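You operate a simulated robot arm through the tools that you are given. There is no shell and no other tool. Be economical: measure what you need, move in short steps, check, and stop when the job is done.

You run a simulated robot arm. Do the job below in one go: nothing can be reset, and whatever is moved stays where it is left.

Task
Put things in order on the desk top. At the end: the orange linen roll is on the white yoghurt tub; the black heat meter stands on top of the white tile marked two; the green tin with a steel knob stands where the black heat meter stood; the blue clip stands on top of the grey pumice stone; whatever was shut is shut again. Leave all else as you found it, and nothing knocked over.
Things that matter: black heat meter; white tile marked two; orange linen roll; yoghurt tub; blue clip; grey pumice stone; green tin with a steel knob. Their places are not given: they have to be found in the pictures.

It is judged by the outcome, as a careful person would: the job done as asked, and still so three seconds after it is handed in. It fails if anything else is knocked over, pushed out of place, dropped, spilled or broken.

Robot
A 7-joint arm with a two-finger parallel gripper, fixed in place. Base frame: the origin is at the foot of the arm, x ahead of it, y to its left, z up; the work surface is at about z = 0. Units: m, rad, N and s.
With the tool pointing down near the work surface it reaches from about 0.24 to 0.62 m from the base axis. Its first joint turns from -1.152 to 1.152 rad. Payload 2.6 kg.
The tool frame sits at the grasp point between the pads (the TCP): z along the fingers, y along the line on which they close. The tips reach 0.03 m beyond it. Largest opening 0.094 m; finger width 0.028, thickness 0.01; the body of the gripper, 0.05 by 0.096 m, starts 0.055 m behind the TCP.
Orientation is that of the tool frame in the base frame, as a unit quaternion [x, y, z, w]. With the fingers straight down and closing along the base's y, the tool's x points along the base's -x, its y along +y and its z along -z.

Tools
- The arm moves only by the tool play_rows. Its argument "commands" is a list of rows, each a list of 6 numbers: the shift along the tool's x, y, z in m, then the turn, a rotation vector about the tool's x, y, z in rad. In form: [[x, y, z, rx, ry, rz], ...]. A call has 1 to 20 rows; each row shifts and turns the commanded pose from where the row before left it, along the tool's axes as they then stand. "claw" is the opening, from 0 (shut) to 1 (fully open), set as the call begins (left out, the last holds). A row lasts 0.2 s, in which the tool goes at most 0.05 m and 0.15 rad; a call with a longer step from one row to the next is refused whole, and so is a gripper value outside its range. Where a pose cannot be reached the arm comes as near as it can. A force on the tool above 40 N (or 10 N above the force at the start of the call, whichever is more), or a blocked arm, ends the call early, and 0.2 s more pass. The fingers move at their own pace (about 0.072 m/s each) and stop on an object; they squeeze with about 28 N. The grip force told is the motor's: it shows also when the fingers shut on nothing. Time passes only in rows, and 0.2 s behind the last, so rows that do not move let the fingers close. It gives the time, the measured TCP pose, the force on the tool (base axes), the opening and the grip force at its end, in the units of the frame above (readings bear some noise).
- Cameras (640 x 400 px; columns grow to the right, rows downward): "scene" is fixed at [0.0537, 0.4457, 0.5487]; the picture's right is [-0.47, -0.88, 0.00], its down [-0.68, 0.36, -0.64] and it looks along [0.56, -0.30, -0.77] (base axes); focal length 325 px, centre (320, 200). "wrist" rides on the gripper at [-0.037, 0, -0.058] in the tool frame; the picture's right is [0.00, -1.00, 0.00], its down [0.97, 0.00, -0.24] and it looks along [0.24, 0.00, 0.97] (tool axes); focal length 218 px, centre (320, 200).
- capture(camera): a new picture of that camera. The clock stands still meanwhile.
- measure_at(camera, pixels): for up to 12 pixels [column, row] of the newest picture of that camera ("zoom" is the newest enlarged one), the place [x, y, z] in the base frame of the surface seen there, good to about 0.002 m, but the place of the scene camera against the robot may be out by one fixed shift of up to 0.025 m in any direction. The clock stands still meanwhile.
- inspect(camera, box): a new picture of the part [left, top, right, bottom] of that camera's present view, enlarged. The clock stands still meanwhile.
- finish_job(): hands the job in; it is judged then, once.

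Work in short steps. Measure before you move; look again where a grasp or a placing could have gone wrong, and mend it. You have 80 turns and 54 pictures in all, those below and enlarged ones among them. Open the gripper and draw the arm clear of the work before you hand the job in, unless the task says otherwise; then end with one line.

The tools are called after "Request:" as name(argument=value, ...) on one line, values as JSON. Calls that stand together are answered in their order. play_rows: Moves the arm, as the interface text tells. Its arguments: {"type":"object","properties":{"commands":{"type":"array"},"claw":{"type":"number"}},"required":["commands"]} The other tools are called the same way: capture (camera) takes a picture; measure_at (camera, pixels) gives the place of the surface under pixels of a picture; inspect (camera, box) takes an enlarged picture of a part of a camera's view; finish_job () hands the job in.

At the start:

```text
time_s: 0.0
tool_pos: [0.3295, 0.1943, 0.2473]
orientation: [-0.001, 1.0, 0.0, 0.0]
force: [-0.6, -0.8, 0.0]
gripper_width: 0.0941
grasp_force: 0.0
```

scene: 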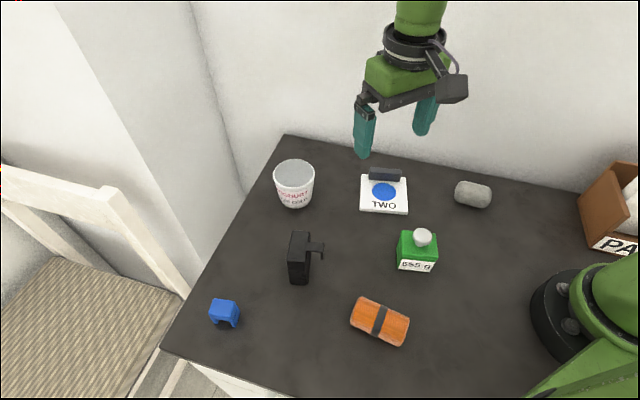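
wrist: 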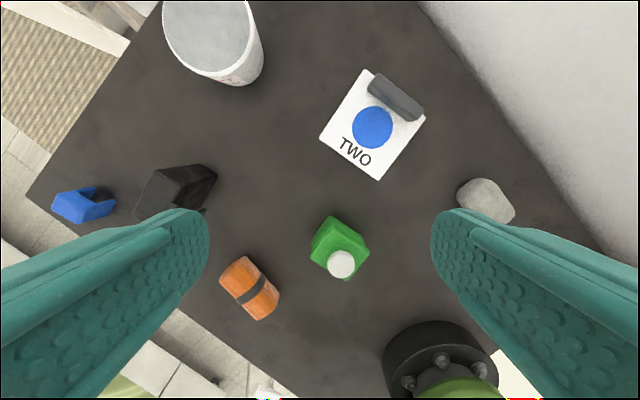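

I'll look closer at the objects before moving: the tile with a dark bar at (384,175), the meter at (302,258), the tin at (418,250).

Request:
inspect(camera="scene", box=[260, 140, 420, 240])

Request:
inspect(camera="scene", box=[200, 220, 360, 340])

Request:
inspect(camera="scene", box=[340, 160, 640, 350])

Request:
measure_at(camera="wrist", pixels=[[372, 70], [428, 116], [377, 180], [320, 138], [392, 95], [210, 40], [341, 265], [330, 225], [250, 290], [487, 195], [185, 180], [70, 205]])

Request:
measure_at(camera="scene", pixels=[[361, 210], [407, 214], [408, 178], [384, 172], [294, 170], [422, 236], [417, 267], [380, 315], [473, 190], [300, 240], [225, 304], [320, 245]])

```text
4.00 times, centred on (340, 190) of scene
```

zoom: 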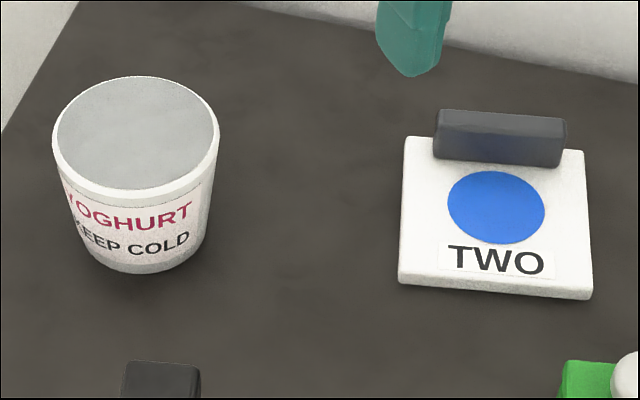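

```text
3.33 times, centred on (280, 280) of scene
```

zoom: 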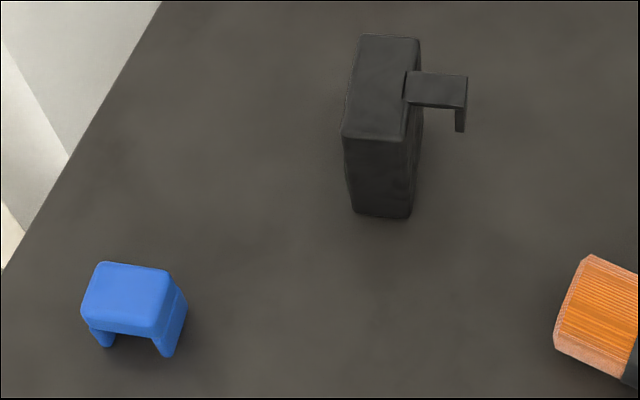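

```text
2.11 times, centred on (490, 255) of scene
```

zoom: 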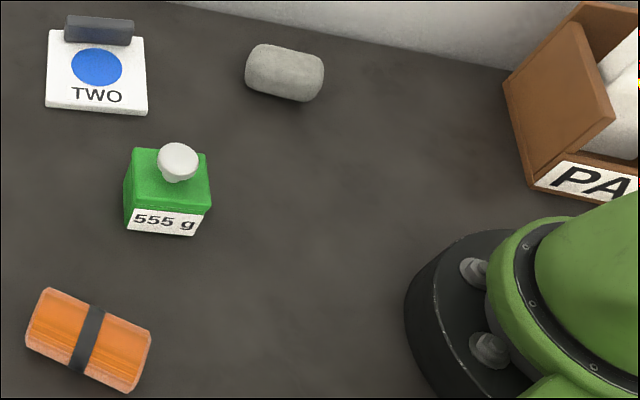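

```text
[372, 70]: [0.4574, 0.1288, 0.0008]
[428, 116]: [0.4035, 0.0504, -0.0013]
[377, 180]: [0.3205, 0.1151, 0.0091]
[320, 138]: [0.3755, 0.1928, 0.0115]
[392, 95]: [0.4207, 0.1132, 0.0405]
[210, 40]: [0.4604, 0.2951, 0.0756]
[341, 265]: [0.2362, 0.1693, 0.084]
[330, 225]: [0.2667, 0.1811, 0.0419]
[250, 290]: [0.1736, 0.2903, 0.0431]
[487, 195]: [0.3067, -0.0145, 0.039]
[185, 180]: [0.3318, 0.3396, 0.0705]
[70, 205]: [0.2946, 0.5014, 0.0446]
```

```text
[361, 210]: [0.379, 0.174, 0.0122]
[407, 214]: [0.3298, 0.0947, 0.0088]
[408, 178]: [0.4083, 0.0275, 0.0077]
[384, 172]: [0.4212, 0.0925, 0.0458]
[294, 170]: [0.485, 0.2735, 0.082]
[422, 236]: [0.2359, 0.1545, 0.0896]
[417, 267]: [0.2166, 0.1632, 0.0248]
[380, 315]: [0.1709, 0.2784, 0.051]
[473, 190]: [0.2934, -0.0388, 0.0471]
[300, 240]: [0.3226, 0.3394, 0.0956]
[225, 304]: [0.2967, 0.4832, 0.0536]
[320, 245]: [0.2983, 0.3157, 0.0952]
```

The tile's corners in the wrist view, (320,138) and (377,180), against the scene view give a scene shift of about (+0.006, -0.02, +0.003). The dark bar on the tile's far edge takes up only part of it. I move above the meter for a closer look from the wrist.

Request:
play_rows(commands=[[0.0, 0.04, 0, 0, 0, 0], [0.0, 0.04, 0, 0, 0, 0], [0.0, 0.04, 0, 0, 0, 0], [0.0, 0.03, 0, 0, 0, 0], [0, 0, 0, 0, 0, 0]], claw=1)

Request:
capture(camera="wrist")

```text
time_s: 1.2
tool_pos: [0.3281, 0.3438, 0.2469]
orientation: [0.001, 1.0, 0.0, 0.0]
force: [0.6, 0.2, -0.3]
gripper_width: 0.0941
grasp_force: 0.0
```

```text
48 pictures are left
```

wrist: 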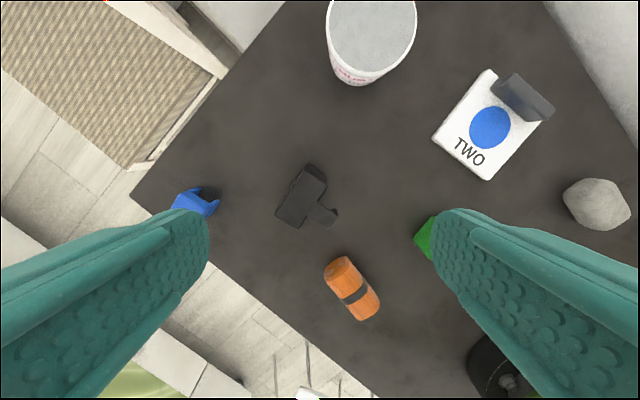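

Request:
inspect(camera="wrist", box=[250, 140, 370, 250])

```text
3.64 times, centred on (310, 195) of wrist
```

zoom: 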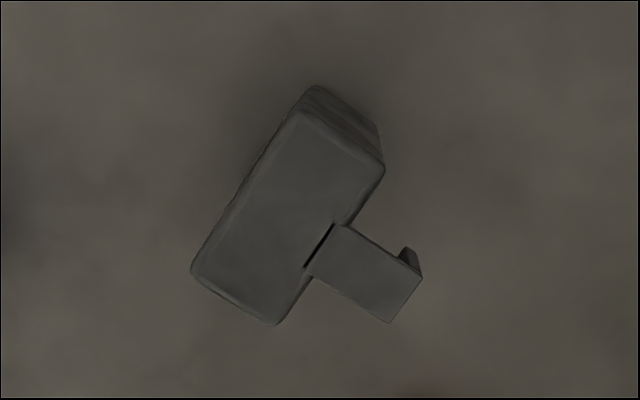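

The meter's top is a rectangle with a hook on one side; I measure its corners, the hook, and the desk beside it.

Request:
measure_at(camera="zoom", pixels=[[302, 118], [378, 168], [273, 318], [200, 268], [290, 215], [335, 225], [308, 270], [388, 316], [415, 278], [405, 255], [318, 88], [100, 100]])

Request:
measure_at(camera="wrist", pixels=[[489, 72], [434, 137], [487, 178], [515, 75], [549, 105], [498, 90], [540, 121], [370, 30], [595, 200], [350, 290], [215, 200], [425, 240]])

```text
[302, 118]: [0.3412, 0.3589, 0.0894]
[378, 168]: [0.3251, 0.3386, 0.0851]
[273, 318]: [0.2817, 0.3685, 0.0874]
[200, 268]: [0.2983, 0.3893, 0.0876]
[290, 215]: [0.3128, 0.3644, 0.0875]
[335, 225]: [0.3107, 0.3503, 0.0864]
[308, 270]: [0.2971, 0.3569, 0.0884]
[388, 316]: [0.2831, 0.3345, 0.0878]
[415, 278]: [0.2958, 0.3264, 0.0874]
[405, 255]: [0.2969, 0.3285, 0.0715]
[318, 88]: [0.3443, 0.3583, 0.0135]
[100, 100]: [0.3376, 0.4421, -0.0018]
```

```text
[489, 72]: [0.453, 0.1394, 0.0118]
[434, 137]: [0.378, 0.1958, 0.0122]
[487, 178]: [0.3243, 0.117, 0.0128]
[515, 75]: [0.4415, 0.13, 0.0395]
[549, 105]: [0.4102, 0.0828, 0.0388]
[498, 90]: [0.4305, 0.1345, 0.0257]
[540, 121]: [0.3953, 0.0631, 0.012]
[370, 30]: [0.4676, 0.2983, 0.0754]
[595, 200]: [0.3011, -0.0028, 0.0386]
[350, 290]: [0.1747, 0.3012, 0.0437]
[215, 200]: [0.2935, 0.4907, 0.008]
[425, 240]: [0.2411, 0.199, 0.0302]
```

The meter's top is centred at (0.3116, 0.3639), z 0.0875, with its long axis at 145° (0.054 × 0.028) and the hook on one broad side. I centre over it, turn 55° to grip its end faces, and come down to just above it.

Request:
play_rows(commands=[[0.0165, 0.0201, 0, 0, 0, 0], [0, 0, 0, 0, 0, -0.1379], [0, 0, 0, 0, 0, -0.1379], [0, 0, 0, 0, 0, -0.1379], [0, 0, 0, 0, 0, -0.1379], [0, 0, 0, 0, 0, -0.1379], [0, 0, 0, 0, 0, -0.1379], [0, 0, 0, 0, 0, -0.1379], [0, 0, 0.04, 0, 0, 0], [0, 0, 0.04, 0, 0, 0], [0, 0, 0.035, 0, 0, 0], [0, 0, 0, 0, 0, 0]])

Request:
capture(camera="wrist")

```text
time_s: 3.8
tool_pos: [0.3131, 0.3648, 0.1321]
orientation: [-0.464, 0.886, 0.001, 0.001]
force: [-0.4, 0.9, 0.0]
gripper_width: 0.0941
grasp_force: 0.0
```

```text
46 pictures are left
```

wrist: 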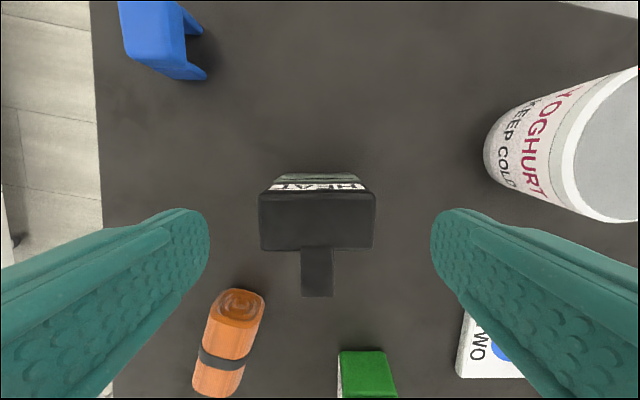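

The meter lies square and central between the fingers (260–375). I go down to TCP z 0.068 and close.

Request:
play_rows(commands=[[0, 0, 0.03, 0, 0, 0], [0, 0, 0.034, 0, 0, 0], [0, 0, 0, 0, 0, 0]])

Request:
play_rows(commands=[[0, 0, 0, 0, 0, 0], [0, 0, 0, 0, 0, 0], [0, 0, 0, 0, 0, 0], [0, 0, 0, 0, 0, 0]], claw=0)

```text
time_s: 4.6
tool_pos: [0.3131, 0.3641, 0.0682]
orientation: [-0.464, 0.886, 0.0, 0.0]
force: [0.1, -1.0, 0.1]
gripper_width: 0.0942
grasp_force: 0.0
```

```text
time_s: 5.6
tool_pos: [0.3132, 0.3628, 0.067]
orientation: [-0.464, 0.886, 0.0, 0.0]
force: [0.5, 0.0, -0.3]
gripper_width: 0.064
grasp_force: 28.1
```

Gripped at width 0.064 with 28 N, wider than expected. I lift a little and look.

Request:
play_rows(commands=[[0, 0, -0.02, 0, 0, 0], [0, 0, -0.04, 0, 0, 0], [0, 0, 0, 0, 0, 0]])

Request:
capture(camera="scene")

Request:
capture(camera="wrist")

```text
time_s: 6.4
tool_pos: [0.3137, 0.3646, 0.1285]
orientation: [-0.464, 0.886, 0.0, 0.0]
force: [-0.5, -0.6, -2.0]
gripper_width: 0.0641
grasp_force: 28.0
```

```text
45 pictures are left
```

scene: 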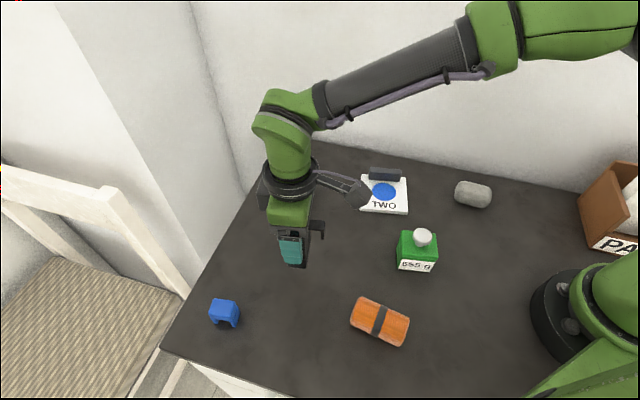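

```text
44 pictures are left
```

wrist: 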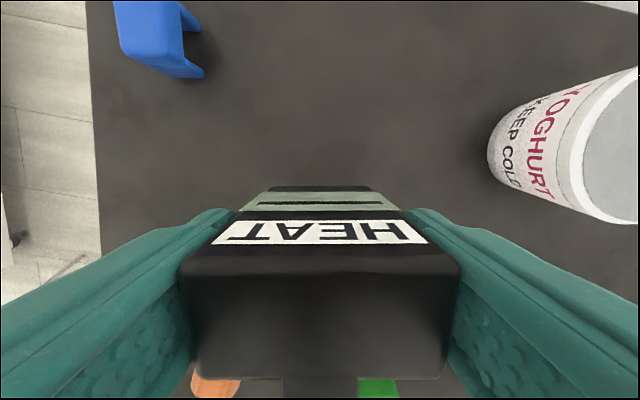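

The meter hangs level and centred, label facing out. I raise it and carry it over the tile's free area, aiming at (0.381, 0.135).

Request:
play_rows(commands=[[0, 0, -0.03, 0, 0, 0], [0.02497, -0.03098, 0, 0, 0, 0], [0.02497, -0.03098, 0, 0, 0, 0], [0.02497, -0.03098, 0, 0, 0, 0], [0.02497, -0.03098, 0, 0, 0, 0], [0.02497, -0.03098, 0, 0, 0, 0], [0.02497, -0.03098, 0, 0, 0, 0], [0, 0, 0, 0, 0, 0], [0, 0, 0, 0, 0, 0]])

Request:
capture(camera="wrist")

Request:
inspect(camera="scene", box=[300, 100, 460, 230])

```text
time_s: 8.4
tool_pos: [0.3804, 0.134, 0.1575]
orientation: [-0.464, 0.886, -0.001, 0.0]
force: [-0.9, -0.6, -2.7]
gripper_width: 0.064
grasp_force: 28.2
```

```text
43 pictures are left
```

wrist: 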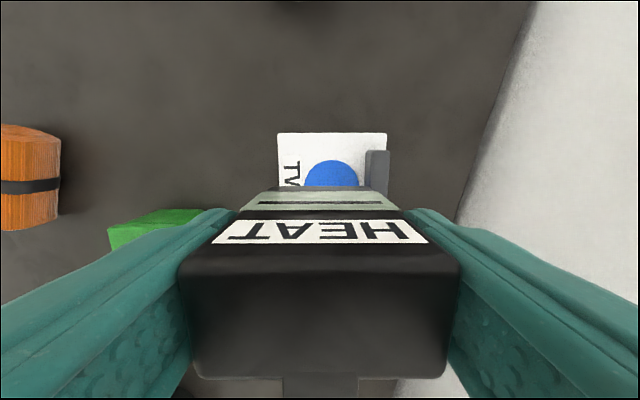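

```text
3.08 times, centred on (380, 165) of scene
```

zoom: 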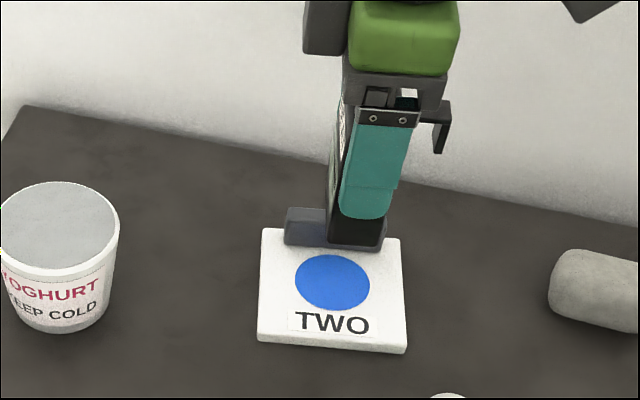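

The meter is aligned with the tile edges (278–387 in the wrist view). I measure the tile's near edge and bar again to set the final position.

Request:
measure_at(camera="wrist", pixels=[[281, 136], [385, 135], [280, 175], [376, 156], [369, 160], [387, 160], [367, 185], [330, 175]])

```text
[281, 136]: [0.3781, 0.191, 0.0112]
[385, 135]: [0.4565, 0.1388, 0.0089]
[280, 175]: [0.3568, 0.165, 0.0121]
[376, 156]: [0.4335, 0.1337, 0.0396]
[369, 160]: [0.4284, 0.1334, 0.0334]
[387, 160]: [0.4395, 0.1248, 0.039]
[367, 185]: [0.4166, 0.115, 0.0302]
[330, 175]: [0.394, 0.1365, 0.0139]
```

The free strip runs u −0.047…+0.029 and the meter sits at −0.010, well centred. I lower it gently to about 0.082.

Request:
play_rows(commands=[[0, 0, 0.035, 0, 0, 0], [0, 0, 0.03, 0, 0, 0], [0, 0, 0.01, 0, 0, 0], [0, 0, 0, 0, 0, 0]])

Request:
play_rows(commands=[[0, 0, 0.001, 0, 0, 0], [0, 0, 0.001, 0, 0, 0], [0, 0, 0, 0, 0, 0]])

Request:
inspect(camera="scene", box=[320, 120, 450, 230])

```text
time_s: 9.4
tool_pos: [0.3806, 0.1347, 0.0823]
orientation: [-0.464, 0.886, 0.0, 0.0]
force: [1.3, -0.1, -2.3]
gripper_width: 0.064
grasp_force: 27.7
```

```text
time_s: 10.2
tool_pos: [0.3804, 0.1349, 0.0808]
orientation: [-0.464, 0.886, 0.0, 0.0]
force: [0.0, 0.2, -2.2]
gripper_width: 0.0639
grasp_force: 27.8
```

```text
3.64 times, centred on (385, 175) of scene
```

zoom: 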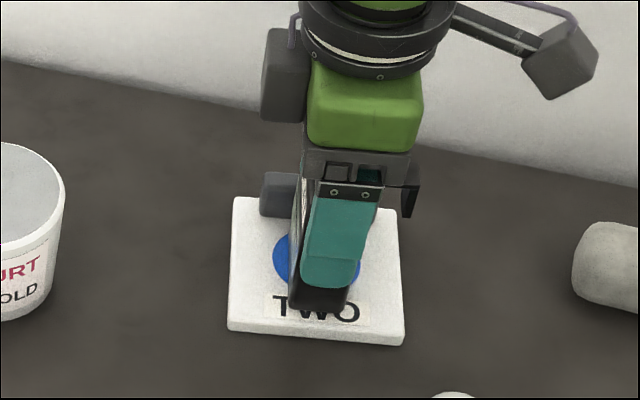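

Almost touching, with no contact force yet. I creep down further.

Request:
play_rows(commands=[[0, 0, 0.001, 0, 0, 0], [0, 0, 0.0005, 0, 0, 0], [0, 0, 0, 0, 0, 0]])

```text
time_s: 11.0
tool_pos: [0.3815, 0.1359, 0.0802]
orientation: [-0.464, 0.886, 0.0, 0.0]
force: [-0.5, -0.5, 4.1]
gripper_width: 0.064
grasp_force: 27.1
```

Contact is felt (+4 N). I open the fingers (tips at 0.050, above the bar's 0.040) and rise straight up.

Request:
play_rows(commands=[[0, 0, 0, 0, 0, 0], [0, 0, 0, 0, 0, 0], [0, 0, -0.02, 0, 0, 0], [0, 0, -0.04, 0, 0, 0], [0, 0, -0.04, 0, 0, 0], [0, 0, -0.04, 0, 0, 0], [0, 0, 0, 0, 0, 0]], claw=1)

Request:
capture(camera="wrist")

Request:
inspect(camera="scene", box=[320, 120, 480, 290])

```text
time_s: 12.6
tool_pos: [0.3809, 0.1357, 0.2207]
orientation: [-0.464, 0.886, 0.0, 0.0]
force: [0.0, -0.5, 0.4]
gripper_width: 0.0939
grasp_force: 0.0
```

```text
40 pictures are left
```

wrist: 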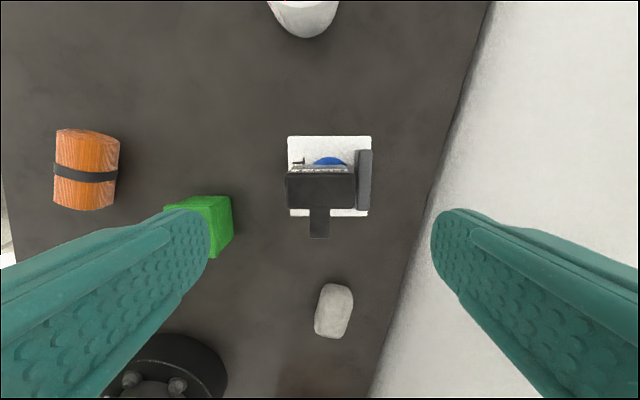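

```text
2.35 times, centred on (400, 205) of scene
```

zoom: 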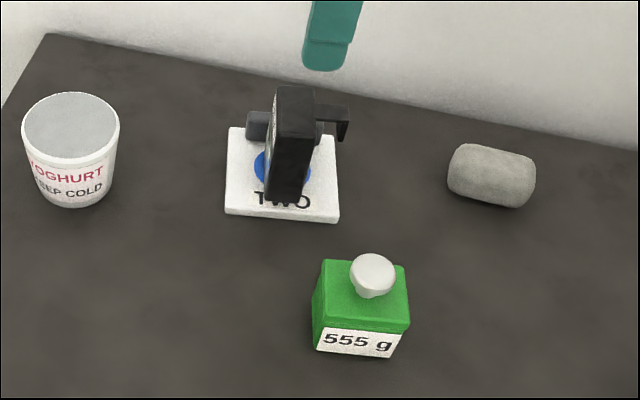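

The meter stands on the tile. Now I move above the green tin for a close look.

Request:
play_rows(commands=[[0.01065, 0.034, 0, 0, 0, 0], [0.01065, 0.034, 0, 0, 0, 0], [0.01065, 0.034, 0, 0, 0, 0], [0.01065, 0.034, 0, 0, 0, 0], [0, 0, 0, 0, 0, 0]])

Request:
inspect(camera="wrist", box=[220, 100, 420, 300])

```text
time_s: 13.8
tool_pos: [0.2449, 0.1777, 0.2214]
orientation: [-0.464, 0.886, 0.001, 0.0]
force: [1.1, -0.1, -0.4]
gripper_width: 0.0937
grasp_force: 0.1
```

```text
2.00 times, centred on (320, 200) of wrist
```

zoom: 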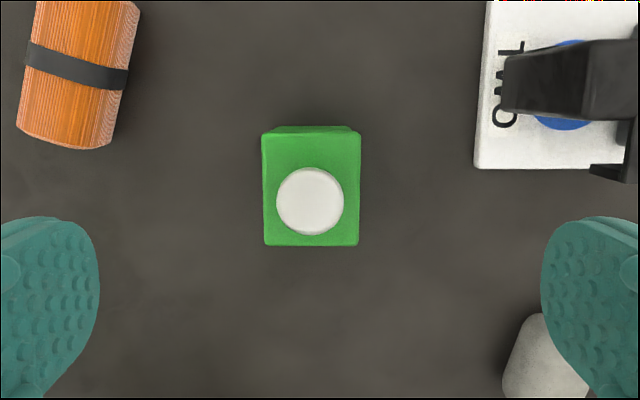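

Request:
measure_at(camera="zoom", pixels=[[266, 138], [356, 138], [354, 242], [268, 242], [310, 201], [310, 175], [312, 128], [285, 202], [335, 202], [530, 375], [525, 350], [545, 390]])

```text
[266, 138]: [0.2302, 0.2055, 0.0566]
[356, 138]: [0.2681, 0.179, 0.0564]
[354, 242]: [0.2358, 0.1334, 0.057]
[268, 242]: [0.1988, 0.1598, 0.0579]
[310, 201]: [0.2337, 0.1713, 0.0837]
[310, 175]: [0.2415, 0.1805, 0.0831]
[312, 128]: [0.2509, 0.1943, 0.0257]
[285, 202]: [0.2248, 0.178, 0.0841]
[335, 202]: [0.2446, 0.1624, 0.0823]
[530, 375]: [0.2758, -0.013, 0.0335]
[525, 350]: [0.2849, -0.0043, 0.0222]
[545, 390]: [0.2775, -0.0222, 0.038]
```

The tin's top is centred at (0.2333, 0.1695), z 0.057, knob top 0.084, sides aligned with the gripper (46 mm across). I centre and go down to TCP z 0.037 to grip the body.

Request:
play_rows(commands=[[0.0132, 0.0047, 0, 0, 0, 0], [0, 0, 0.04, 0, 0, 0], [0, 0, 0.04, 0, 0, 0], [0, 0, 0.04, 0, 0, 0], [0, 0, 0.04, 0, 0, 0], [0, 0, 0.0244, 0, 0, 0], [0, 0, 0, 0, 0, 0]])

Request:
play_rows(commands=[[0, 0, 0, 0, 0, 0], [0, 0, 0, 0, 0, 0], [0, 0, 0, 0, 0, 0], [0, 0, 0, 0, 0, 0]], claw=0)

```text
time_s: 15.4
tool_pos: [0.2324, 0.1688, 0.0349]
orientation: [-0.463, 0.886, 0.001, 0.0]
force: [0.0, 0.1, -0.9]
gripper_width: 0.094
grasp_force: 0.0
```

```text
time_s: 16.4
tool_pos: [0.2325, 0.168, 0.0364]
orientation: [-0.464, 0.886, 0.0, 0.0]
force: [0.7, 0.4, -0.5]
gripper_width: 0.0547
grasp_force: 28.1
```

Gripped. I lift and carry the tin toward the meter's old place (0.312, 0.364).

Request:
play_rows(commands=[[0, 0, -0.02, 0, 0, 0], [0, 0, -0.03, 0, 0, 0], [0, 0, -0.03, 0, 0, 0], [-0.0341, 0.0077, 0, 0, 0, 0], [-0.0341, 0.0077, 0, 0, 0, 0], [-0.0341, 0.0077, 0, 0, 0, 0], [-0.0341, 0.0077, 0, 0, 0, 0], [-0.0341, 0.0077, 0, 0, 0, 0], [-0.0341, 0.0077, 0, 0, 0, 0], [0, 0, 0, 0, 0, 0]])

Request:
capture(camera="scene")

```text
time_s: 18.6
tool_pos: [0.3115, 0.365, 0.114]
orientation: [-0.464, 0.886, 0.001, -0.001]
force: [-0.5, 0.7, -5.4]
gripper_width: 0.0545
grasp_force: 28.2
```

```text
37 pictures are left
```

scene: 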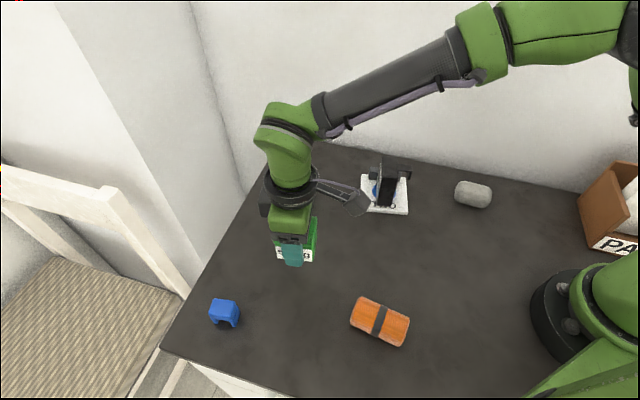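

The tin is over the spot, held fast (5.4 N weight). I lower it and creep to contact.

Request:
play_rows(commands=[[0, 0, 0.035, 0, 0, 0], [0, 0, 0.03, 0, 0, 0], [0, 0, 0.009, 0, 0, 0], [0, 0, 0, 0, 0, 0]])

Request:
play_rows(commands=[[0, 0, 0.0015, 0, 0, 0], [0, 0, 0.001, 0, 0, 0], [0, 0, 0, 0, 0, 0]])

```text
time_s: 19.6
tool_pos: [0.3111, 0.3635, 0.0411]
orientation: [-0.464, 0.886, 0.0, 0.0]
force: [1.1, 0.4, -4.8]
gripper_width: 0.0544
grasp_force: 27.8
```

```text
time_s: 20.4
tool_pos: [0.3119, 0.364, 0.0388]
orientation: [-0.464, 0.886, 0.0, 0.0]
force: [0.1, -0.4, -5.2]
gripper_width: 0.0546
grasp_force: 27.9
```

Not yet touching; I creep 1 mm at a time.

Request:
play_rows(commands=[[0, 0, 0.001, 0, 0, 0], [0, 0, 0, 0, 0, 0]])

Request:
play_rows(commands=[[0, 0, 0.001, 0, 0, 0], [0, 0, 0, 0, 0, 0]])

```text
time_s: 21.0
tool_pos: [0.3117, 0.363, 0.0381]
orientation: [-0.464, 0.886, 0.0, -0.001]
force: [0.0, -0.6, -5.3]
gripper_width: 0.0544
grasp_force: 28.0
```

```text
time_s: 21.6
tool_pos: [0.3114, 0.365, 0.0369]
orientation: [-0.464, 0.886, 0.0, 0.0]
force: [0.6, 0.3, -5.5]
gripper_width: 0.0547
grasp_force: 28.2
```

Request:
play_rows(commands=[[0, 0, 0.0008, 0, 0, 0], [0, 0, 0.0005, 0, 0, 0], [0, 0, 0, 0, 0, 0]])

```text
time_s: 22.4
tool_pos: [0.3114, 0.3648, 0.0354]
orientation: [-0.464, 0.886, 0.0, -0.001]
force: [-2.4, -4.6, 9.2]
gripper_width: 0.0545
grasp_force: 28.1
```

Contact (+9 N). I open and rise straight up.

Request:
play_rows(commands=[[0, 0, 0, 0, 0, 0], [0, 0, 0, 0, 0, 0], [0, 0, -0.02, 0, 0, 0], [0, 0, -0.04, 0, 0, 0], [0, 0, -0.04, 0, 0, 0], [0, 0, -0.04, 0, 0, 0], [0, 0, -0.04, 0, 0, 0], [0, 0, 0, 0, 0, 0]], claw=1)

Request:
capture(camera="wrist")

Request:
capture(camera="scene")

```text
time_s: 24.2
tool_pos: [0.3126, 0.3631, 0.2146]
orientation: [-0.464, 0.886, 0.001, 0.0]
force: [0.2, -0.2, 0.3]
gripper_width: 0.0937
grasp_force: 0.2
```

```text
36 pictures are left
```

wrist: 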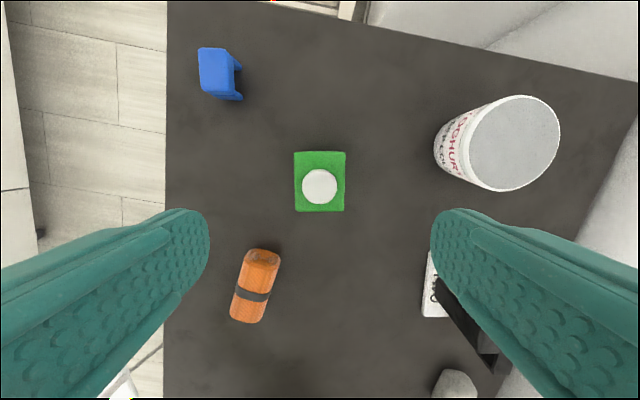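

```text
35 pictures are left
```

scene: 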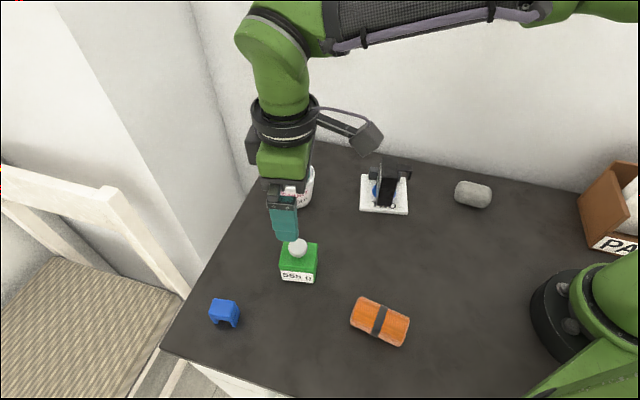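

The tin stands on the spot. Next the roll: I measure the tin, tub rim, roll and clip.

Request:
measure_at(camera="wrist", pixels=[[296, 154], [343, 208], [467, 143], [558, 138], [512, 97], [510, 189], [515, 143], [249, 250], [280, 258], [266, 318], [231, 314], [252, 294]])

Request:
inspect(camera="wrist", box=[210, 230, 310, 340])

Request:
inspect(camera="wrist", box=[420, 80, 580, 200])

```text
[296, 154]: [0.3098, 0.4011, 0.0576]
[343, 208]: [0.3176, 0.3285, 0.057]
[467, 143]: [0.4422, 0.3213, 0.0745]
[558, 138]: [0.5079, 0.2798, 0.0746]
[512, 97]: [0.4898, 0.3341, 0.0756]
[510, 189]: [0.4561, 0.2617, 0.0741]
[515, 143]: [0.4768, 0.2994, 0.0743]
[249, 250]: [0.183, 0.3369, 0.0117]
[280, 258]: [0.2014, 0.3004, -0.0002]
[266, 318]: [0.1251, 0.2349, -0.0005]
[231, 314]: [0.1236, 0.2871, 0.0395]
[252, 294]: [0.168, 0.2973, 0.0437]
```

```text
3.64 times, centred on (260, 285) of wrist
```

zoom: 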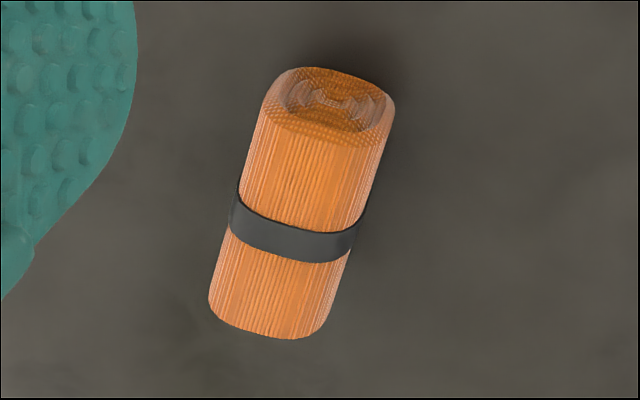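

```text
3.33 times, centred on (500, 140) of wrist
```

zoom: 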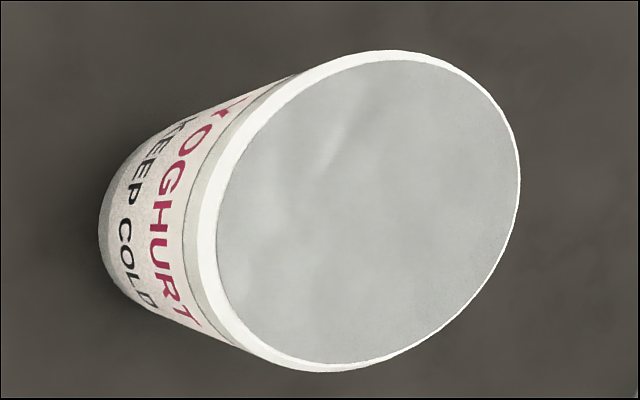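

Tub lid is flat at z 0.075, centre (0.474, 0.299), radius 0.04; tin centred at (0.3137, 0.3648). I move above the roll and turn about 17° towards its axis.

Request:
play_rows(commands=[[0.0353, 0.0189, 0, 0, 0, 0], [0.0353, 0.0189, 0, 0, 0, 0], [0.0353, 0.0189, 0, 0, 0, 0], [0.0353, 0.0189, 0, 0, 0, 0], [0, 0, 0, 0, 0, 0.15], [0, 0, 0, 0, 0, 0.15], [0, 0, 0, 0, 0, 0], [0, 0, 0, 0, 0, 0]])

Request:
inspect(camera="wrist", box=[230, 110, 410, 290])

```text
time_s: 26.0
tool_pos: [0.1686, 0.2904, 0.2155]
orientation: [-0.327, 0.945, 0.0, 0.0]
force: [0.2, -0.2, 0.2]
gripper_width: 0.0939
grasp_force: 0.2
```

```text
2.22 times, centred on (320, 200) of wrist
```

zoom: 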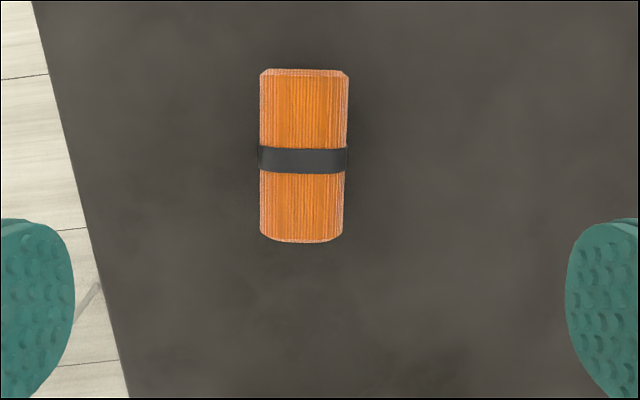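

Request:
measure_at(camera="zoom", pixels=[[303, 82], [302, 238], [303, 160], [264, 160], [343, 160], [265, 90], [345, 90], [264, 230], [338, 230]])

```text
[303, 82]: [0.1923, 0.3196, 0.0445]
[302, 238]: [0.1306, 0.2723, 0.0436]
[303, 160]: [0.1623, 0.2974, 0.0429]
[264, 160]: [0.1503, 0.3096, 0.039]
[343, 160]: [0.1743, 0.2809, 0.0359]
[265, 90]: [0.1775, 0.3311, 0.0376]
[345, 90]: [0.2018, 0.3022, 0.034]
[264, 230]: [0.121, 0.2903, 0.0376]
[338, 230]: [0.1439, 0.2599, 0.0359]
```

The roll's centre is (0.1615, 0.296), axis at 37.5°, top z 0.044, about 80 × 40 mm. I centre over it, go down to z 0.035 and close.

Request:
play_rows(commands=[[0.002, 0.0087, 0, 0, 0, 0], [0, 0, 0.045, 0, 0, 0], [0, 0, 0.045, 0, 0, 0], [0, 0, 0.045, 0, 0, 0], [0, 0, 0.03, 0, 0, 0], [0, 0, 0.015, 0, 0, 0], [0, 0, 0, 0, 0, 0]])

Request:
play_rows(commands=[[0, 0, 0, 0, 0, 0], [0, 0, 0, 0, 0, 0], [0, 0, 0, 0, 0, 0], [0, 0, 0, 0, 0, 0]], claw=0)

```text
time_s: 27.6
tool_pos: [0.1618, 0.2964, 0.0352]
orientation: [-0.327, 0.945, 0.0, 0.0]
force: [-0.3, 0.0, 0.8]
gripper_width: 0.0937
grasp_force: 0.0
```

```text
time_s: 28.6
tool_pos: [0.1618, 0.2964, 0.0363]
orientation: [-0.327, 0.945, 0.0, -0.001]
force: [-0.9, 0.2, 0.4]
gripper_width: 0.0481
grasp_force: 27.7
```

Gripped (0.048). I lift high and carry it to above the tub centre (0.474, 0.299).

Request:
play_rows(commands=[[0, 0, -0.02, 0, 0, 0], [0, 0, -0.04, 0, 0, 0], [0, 0, -0.04, 0, 0, 0], [0, 0, -0.04, 0, 0, 0], [-0.0309, -0.0238, 0, 0, 0, 0], [-0.0309, -0.0238, 0, 0, 0, 0], [-0.0309, -0.0238, 0, 0, 0, 0], [-0.0309, -0.0238, 0, 0, 0, 0], [-0.0309, -0.0238, 0, 0, 0, 0], [-0.0309, -0.0238, 0, 0, 0, 0], [-0.0309, -0.0238, 0, 0, 0, 0], [-0.0309, -0.0238, 0, 0, 0, 0], [0, 0, 0, 0, 0, 0], [0, 0, 0, 0, 0, 0]])

Request:
capture(camera="wrist")

Request:
capture(camera="scene")

```text
time_s: 31.6
tool_pos: [0.4732, 0.2989, 0.1756]
orientation: [-0.327, 0.945, 0.0, 0.001]
force: [0.4, -0.4, -1.0]
gripper_width: 0.0481
grasp_force: 27.8
```

```text
31 pictures are left
```

wrist: 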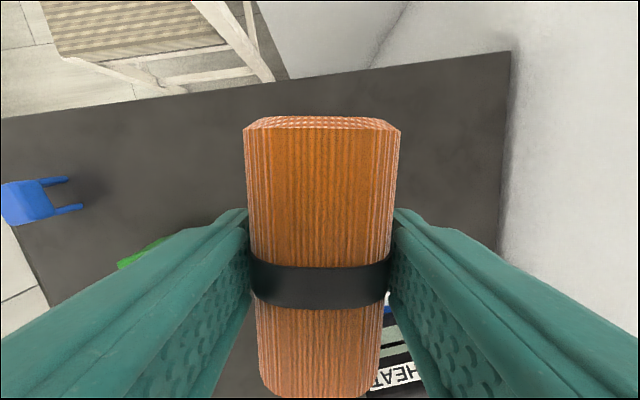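

```text
30 pictures are left
```

scene: 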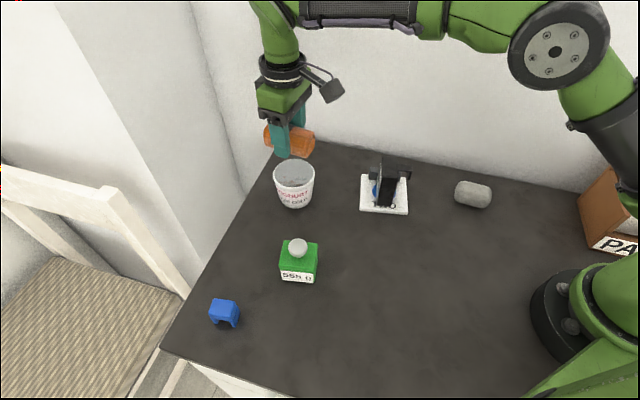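

The roll is above the tub, tub unmoved. I lower to just above the lid.

Request:
play_rows(commands=[[0, 0, 0.03, 0, 0, 0], [0, 0, 0.02, 0, 0, 0], [0, 0, 0.01, 0, 0, 0], [0, 0, 0.002, 0, 0, 0], [0, 0, 0, 0, 0, 0]])

Request:
play_rows(commands=[[0, 0, 0.001, 0, 0, 0], [0, 0, 0.001, 0, 0, 0], [0, 0, 0, 0, 0, 0]])

Request:
inspect(camera="scene", box=[240, 110, 360, 220])

```text
time_s: 32.8
tool_pos: [0.4746, 0.2991, 0.1135]
orientation: [-0.327, 0.945, 0.001, 0.001]
force: [0.8, -0.1, -2.3]
gripper_width: 0.048
grasp_force: 28.1
```

```text
time_s: 33.6
tool_pos: [0.4751, 0.2993, 0.1127]
orientation: [-0.327, 0.945, -0.001, 0.0]
force: [0.3, 0.1, -0.9]
gripper_width: 0.0481
grasp_force: 28.0
```

```text
3.64 times, centred on (300, 165) of scene
```

zoom: 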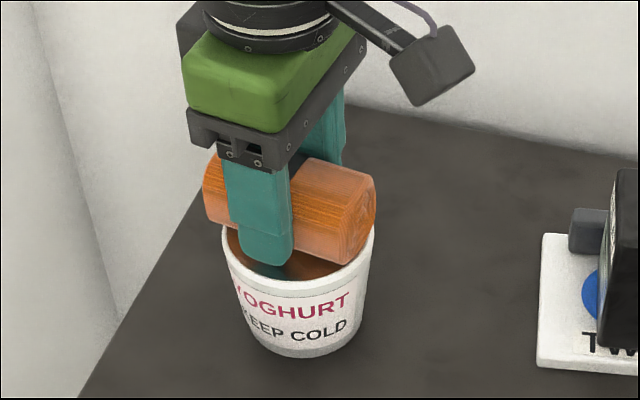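

The roll is very near the lid and centred. I creep down for contact.

Request:
play_rows(commands=[[0, 0, 0.001, 0, 0, 0], [0, 0, 0, 0, 0, 0]])

Request:
play_rows(commands=[[0, 0, 0.001, 0, 0, 0], [0, 0, 0, 0, 0, 0]])

```text
time_s: 34.2
tool_pos: [0.4741, 0.2995, 0.1111]
orientation: [-0.326, 0.945, 0.0, 0.001]
force: [-1.3, -0.4, 1.2]
gripper_width: 0.0479
grasp_force: 28.0
```

```text
time_s: 34.8
tool_pos: [0.4741, 0.2988, 0.1116]
orientation: [-0.326, 0.945, -0.001, 0.002]
force: [-2.6, -2.2, 10.0]
gripper_width: 0.0479
grasp_force: 28.0
```

Contact (10 N). I open a little, then rise straight up.

Request:
play_rows(commands=[[0, 0, 0, 0, 0, 0], [0, 0, 0, 0, 0, 0], [0, 0, -0.01, 0, 0, 0], [0, 0, -0.03, 0, 0, 0], [0, 0, -0.04, 0, 0, 0], [0, 0, -0.04, 0, 0, 0], [0, 0, 0, 0, 0, 0]], claw=0.8)

Request:
capture(camera="wrist")

Request:
inspect(camera="scene", box=[240, 110, 360, 220])

```text
time_s: 36.4
tool_pos: [0.4729, 0.3, 0.2289]
orientation: [-0.328, 0.945, -0.001, 0.0]
force: [-0.4, 0.5, 0.0]
gripper_width: 0.075
grasp_force: 0.1
```

```text
28 pictures are left
```

wrist: 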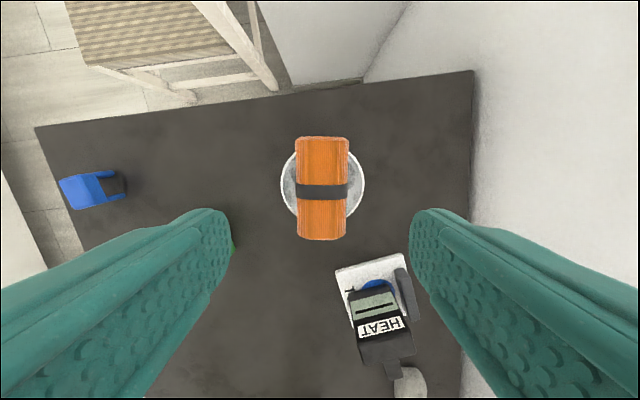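

```text
3.64 times, centred on (300, 165) of scene
```

zoom: 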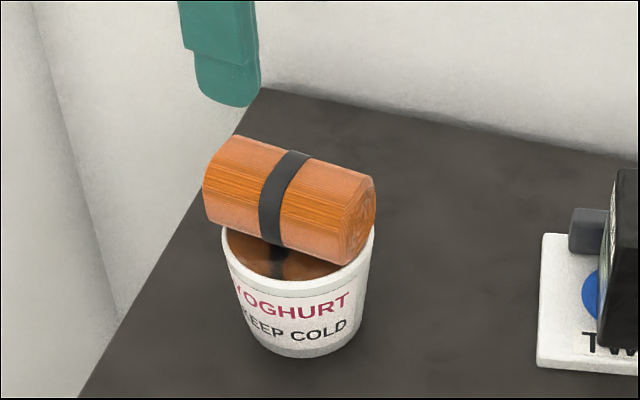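

The roll rests steadily on the lid. Next I move above the blue clip to look at it.

Request:
play_rows(commands=[[0.0042, 0.0369, 0, 0, 0, 0], [0.0042, 0.0369, 0, 0, 0, 0], [0.0042, 0.0369, 0, 0, 0, 0], [0.0042, 0.0369, 0, 0, 0, 0], [0.0042, 0.0369, 0, 0, 0, 0], [0.0042, 0.0369, 0, 0, 0, 0], [0.0042, 0.0369, 0, 0, 0, 0], [0, 0, 0, 0, 0, 0], [0, 0, 0, 0, 0, 0]], claw=1)

Request:
inspect(camera="wrist", box=[220, 100, 420, 300])

Request:
inspect(camera="scene", box=[190, 275, 260, 345])

```text
time_s: 38.4
tool_pos: [0.2913, 0.4825, 0.2294]
orientation: [-0.327, 0.945, 0.001, 0.0]
force: [-0.5, -0.4, 0.5]
gripper_width: 0.094
grasp_force: 0.0
```

```text
2.00 times, centred on (320, 200) of wrist
```

zoom: 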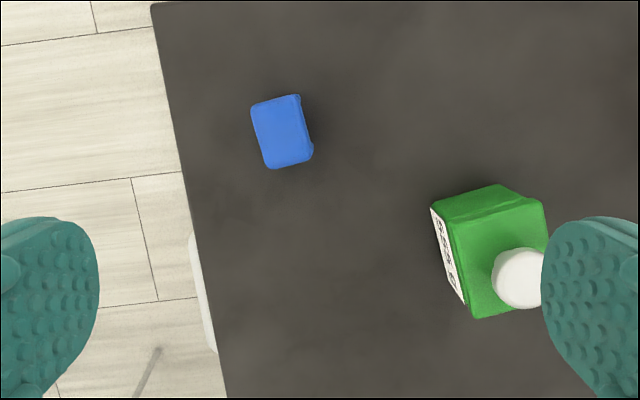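

```text
5.71 times, centred on (225, 310) of scene
```

zoom: 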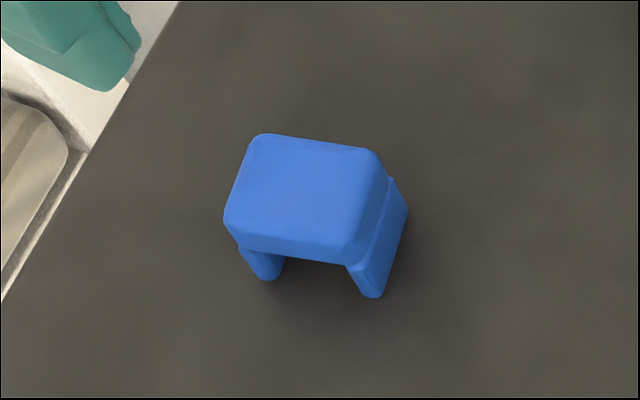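

I zoom on the clip from the wrist and measure it.

Request:
inspect(camera="wrist", box=[330, 135, 400, 195])

Request:
inspect(camera="wrist", box=[330, 135, 390, 195])

```text
6.67 times, centred on (365, 165) of wrist
```

zoom: 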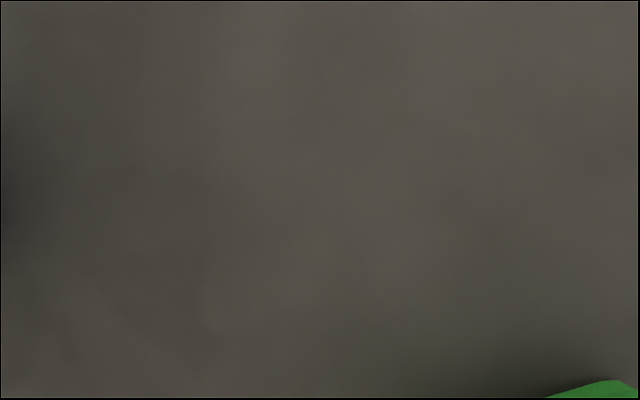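

```text
6.67 times, centred on (360, 165) of wrist
```

zoom: 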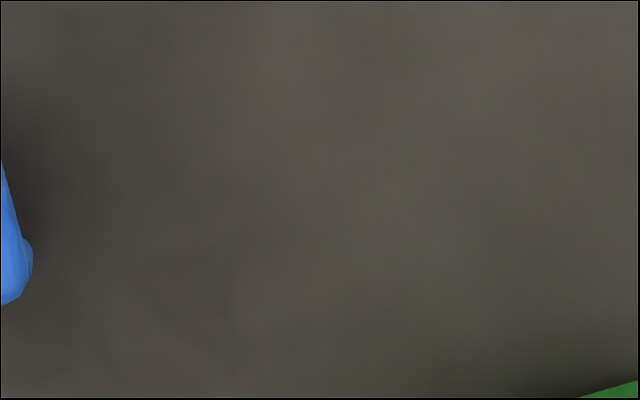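

I misjudged the box; the clip is near wrist pixel (301,166). Zooming there.

Request:
inspect(camera="wrist", box=[252, 134, 348, 194])

```text
6.67 times, centred on (300, 164) of wrist
```

zoom: 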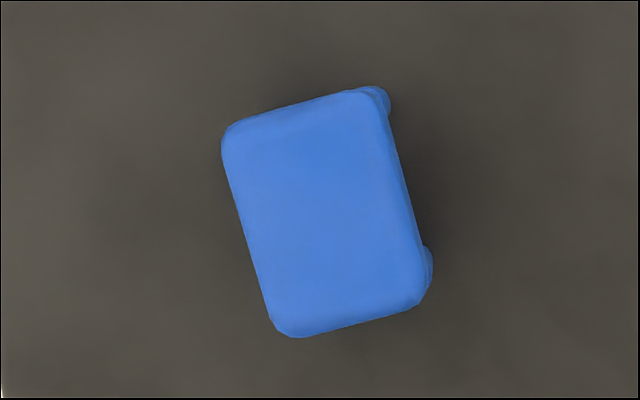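

Request:
measure_at(camera="zoom", pixels=[[235, 140], [365, 103], [412, 293], [285, 325], [322, 215], [385, 105], [426, 265], [228, 150], [415, 230], [345, 325], [300, 115]])

```text
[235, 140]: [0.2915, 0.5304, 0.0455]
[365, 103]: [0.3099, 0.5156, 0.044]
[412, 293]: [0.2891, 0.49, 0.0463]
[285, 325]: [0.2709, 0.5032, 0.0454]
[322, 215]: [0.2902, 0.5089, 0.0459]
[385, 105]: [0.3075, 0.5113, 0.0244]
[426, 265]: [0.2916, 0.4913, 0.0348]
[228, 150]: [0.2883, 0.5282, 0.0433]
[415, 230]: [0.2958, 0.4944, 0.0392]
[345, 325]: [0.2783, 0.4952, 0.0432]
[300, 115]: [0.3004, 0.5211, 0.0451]
```

Clip top centre (0.2904, 0.5098), z 0.0455, long axis at 53°, with legs at the ends of the long side. Before choosing how to grip, I zoom on the pumice at (473,195) from the scene camera to learn its top shape.

Request:
inspect(camera="scene", box=[441, 170, 505, 220])

```text
8.00 times, centred on (473, 195) of scene
```

zoom: 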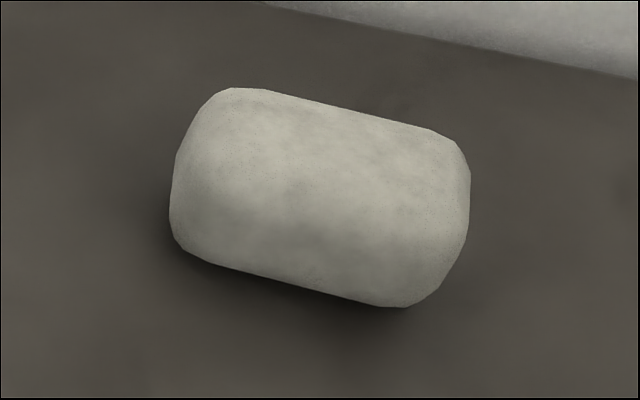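

Request:
measure_at(camera="zoom", pixels=[[325, 112], [323, 125], [321, 140], [319, 155], [317, 170], [315, 185], [312, 200], [308, 220], [230, 120], [270, 132], [390, 160], [430, 170]])

```text
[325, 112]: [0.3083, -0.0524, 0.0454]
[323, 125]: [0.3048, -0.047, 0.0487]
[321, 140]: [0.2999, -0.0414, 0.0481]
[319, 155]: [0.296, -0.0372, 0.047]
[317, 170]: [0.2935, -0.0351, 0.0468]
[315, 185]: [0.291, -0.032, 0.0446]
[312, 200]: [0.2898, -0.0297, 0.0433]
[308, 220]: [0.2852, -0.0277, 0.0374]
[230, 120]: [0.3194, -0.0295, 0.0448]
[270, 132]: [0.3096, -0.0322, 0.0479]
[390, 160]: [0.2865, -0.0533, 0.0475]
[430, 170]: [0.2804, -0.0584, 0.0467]
```

The pumice is gently crowned across its axis (drop ~3 mm at ±13 mm) and flat along it, so the clip will stand best with its legs astride the crest. I grip the clip across its short side (turn to 52°), TCP z 0.040.

Request:
play_rows(commands=[[-0.0163, 0.0222, 0, 0, 0, 0], [0, 0, 0, 0, 0, -0.12], [0, 0, 0, 0, 0, -0.12], [0, 0, 0.04, 0, 0, 0], [0, 0, 0.04, 0, 0, 0], [0, 0, 0.03, 0, 0, 0], [0, 0, 0, 0, 0, 0]])

Request:
capture(camera="wrist")

```text
time_s: 40.0
tool_pos: [0.2865, 0.5117, 0.119]
orientation: [-0.437, 0.899, 0.0, 0.0]
force: [0.3, -0.1, 0.1]
gripper_width: 0.094
grasp_force: 0.0
out of reach, approached as far as the arm can: row 1
```

```text
20 pictures are left
```

wrist: 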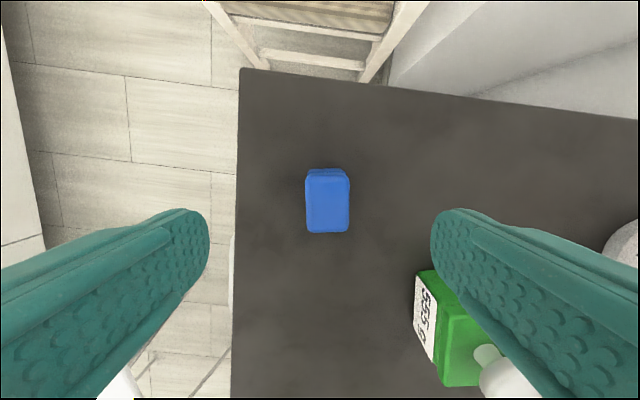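

The first step at height was slightly out of reach, leaving me 4 mm to one side (clip at column 327). I correct and check the pose.

Request:
play_rows(commands=[[-0.0011, -0.0041, 0.01, 0, 0, 0], [0, 0, 0, 0, 0, 0]])

```text
time_s: 40.6
tool_pos: [0.2894, 0.51, 0.1094]
orientation: [-0.438, 0.899, 0.0, -0.001]
force: [0.3, -0.1, -0.2]
gripper_width: 0.0942
grasp_force: 0.0
```

Position is good. I descend to z 0.040 and close.

Request:
play_rows(commands=[[0, 0, 0.03, 0, 0, 0], [0, 0, 0.03, 0, 0, 0], [0, 0, 0.009, 0, 0, 0], [0, 0, 0, 0, 0, 0]])

Request:
play_rows(commands=[[0, 0, 0, 0, 0, 0], [0, 0, 0, 0, 0, 0], [0, 0, 0, 0, 0, 0], [0, 0, 0, 0, 0, 0], [0, 0, 0, 0, 0, 0]], claw=0)

```text
time_s: 41.6
tool_pos: [0.2888, 0.5084, 0.0396]
orientation: [-0.438, 0.899, 0.0, 0.0]
force: [-0.1, -0.1, 0.2]
gripper_width: 0.0941
grasp_force: 0.0
```

```text
time_s: 42.8
tool_pos: [0.2889, 0.5095, 0.04]
orientation: [-0.438, 0.899, 0.0, 0.0]
force: [-0.7, 1.1, -0.6]
gripper_width: 0.0315
grasp_force: 27.9
```

Clip gripped (0.0315). I lift it, draw in, rise further and carry it toward the pumice at a safe height.

Request:
play_rows(commands=[[0, 0, -0.04, 0, 0, 0], [0, 0, -0.04, 0, 0, 0], [0.0354, -0.0278, 0, 0, 0, 0], [0.0354, -0.0278, 0, 0, 0, 0], [0, 0, -0.03, 0, 0, 0], [0, 0, -0.04, 0, 0, 0], [0.03746, -0.02516, 0, 0, 0, 0], [0.03746, -0.02516, 0, 0, 0, 0], [0.03746, -0.02516, 0, 0, 0, 0], [0.03746, -0.02516, 0, 0, 0, 0], [0.03746, -0.02516, 0, 0, 0, 0], [0.03746, -0.02516, 0, 0, 0, 0], [0.03746, -0.02516, 0, 0, 0, 0], [0.03746, -0.02516, 0, 0, 0, 0], [0, 0, 0, 0, 0, 0]])

Request:
play_rows(commands=[[0, 0, 0, 0, 0, 0.1457], [0, 0, 0, 0, 0, 0.1457], [0, 0, 0, 0, 0, 0.1457], [0, 0, 0, 0, 0, 0.1457], [0, 0, 0, 0, 0, 0.1457], [0, 0, 0, 0, 0, 0.1457], [0, 0, 0, 0, 0, 0.1457], [0, 0, 0, 0, 0, 0.1457], [0, 0, 0, 0, 0, 0.1457], [0, 0, 0, 0, 0, 0.1457], [0, 0, 0, 0, 0, 0.1457], [0, 0, 0, 0, 0, 0]])

Request:
capture(camera="wrist")

```text
time_s: 46.0
tool_pos: [0.2628, 0.0588, 0.1875]
orientation: [-0.437, 0.899, 0.0, -0.001]
force: [-0.2, 0.1, 0.1]
gripper_width: 0.0313
grasp_force: 28.3
```

```text
time_s: 48.6
tool_pos: [0.2614, 0.0591, 0.1883]
orientation: [0.343, 0.939, 0.0, 0.0]
force: [0.2, -0.4, -0.2]
gripper_width: 0.0311
grasp_force: 28.4
```

```text
19 pictures are left
```

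wrist: 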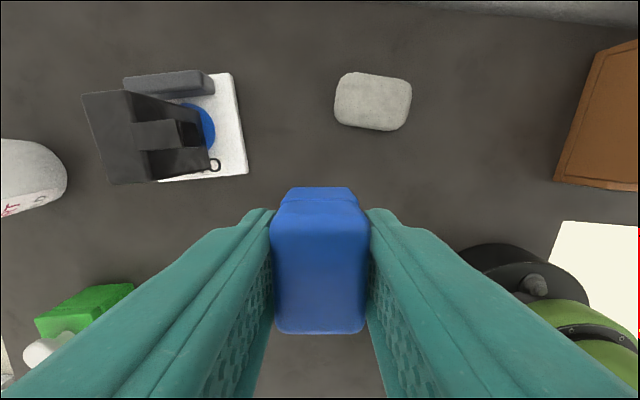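

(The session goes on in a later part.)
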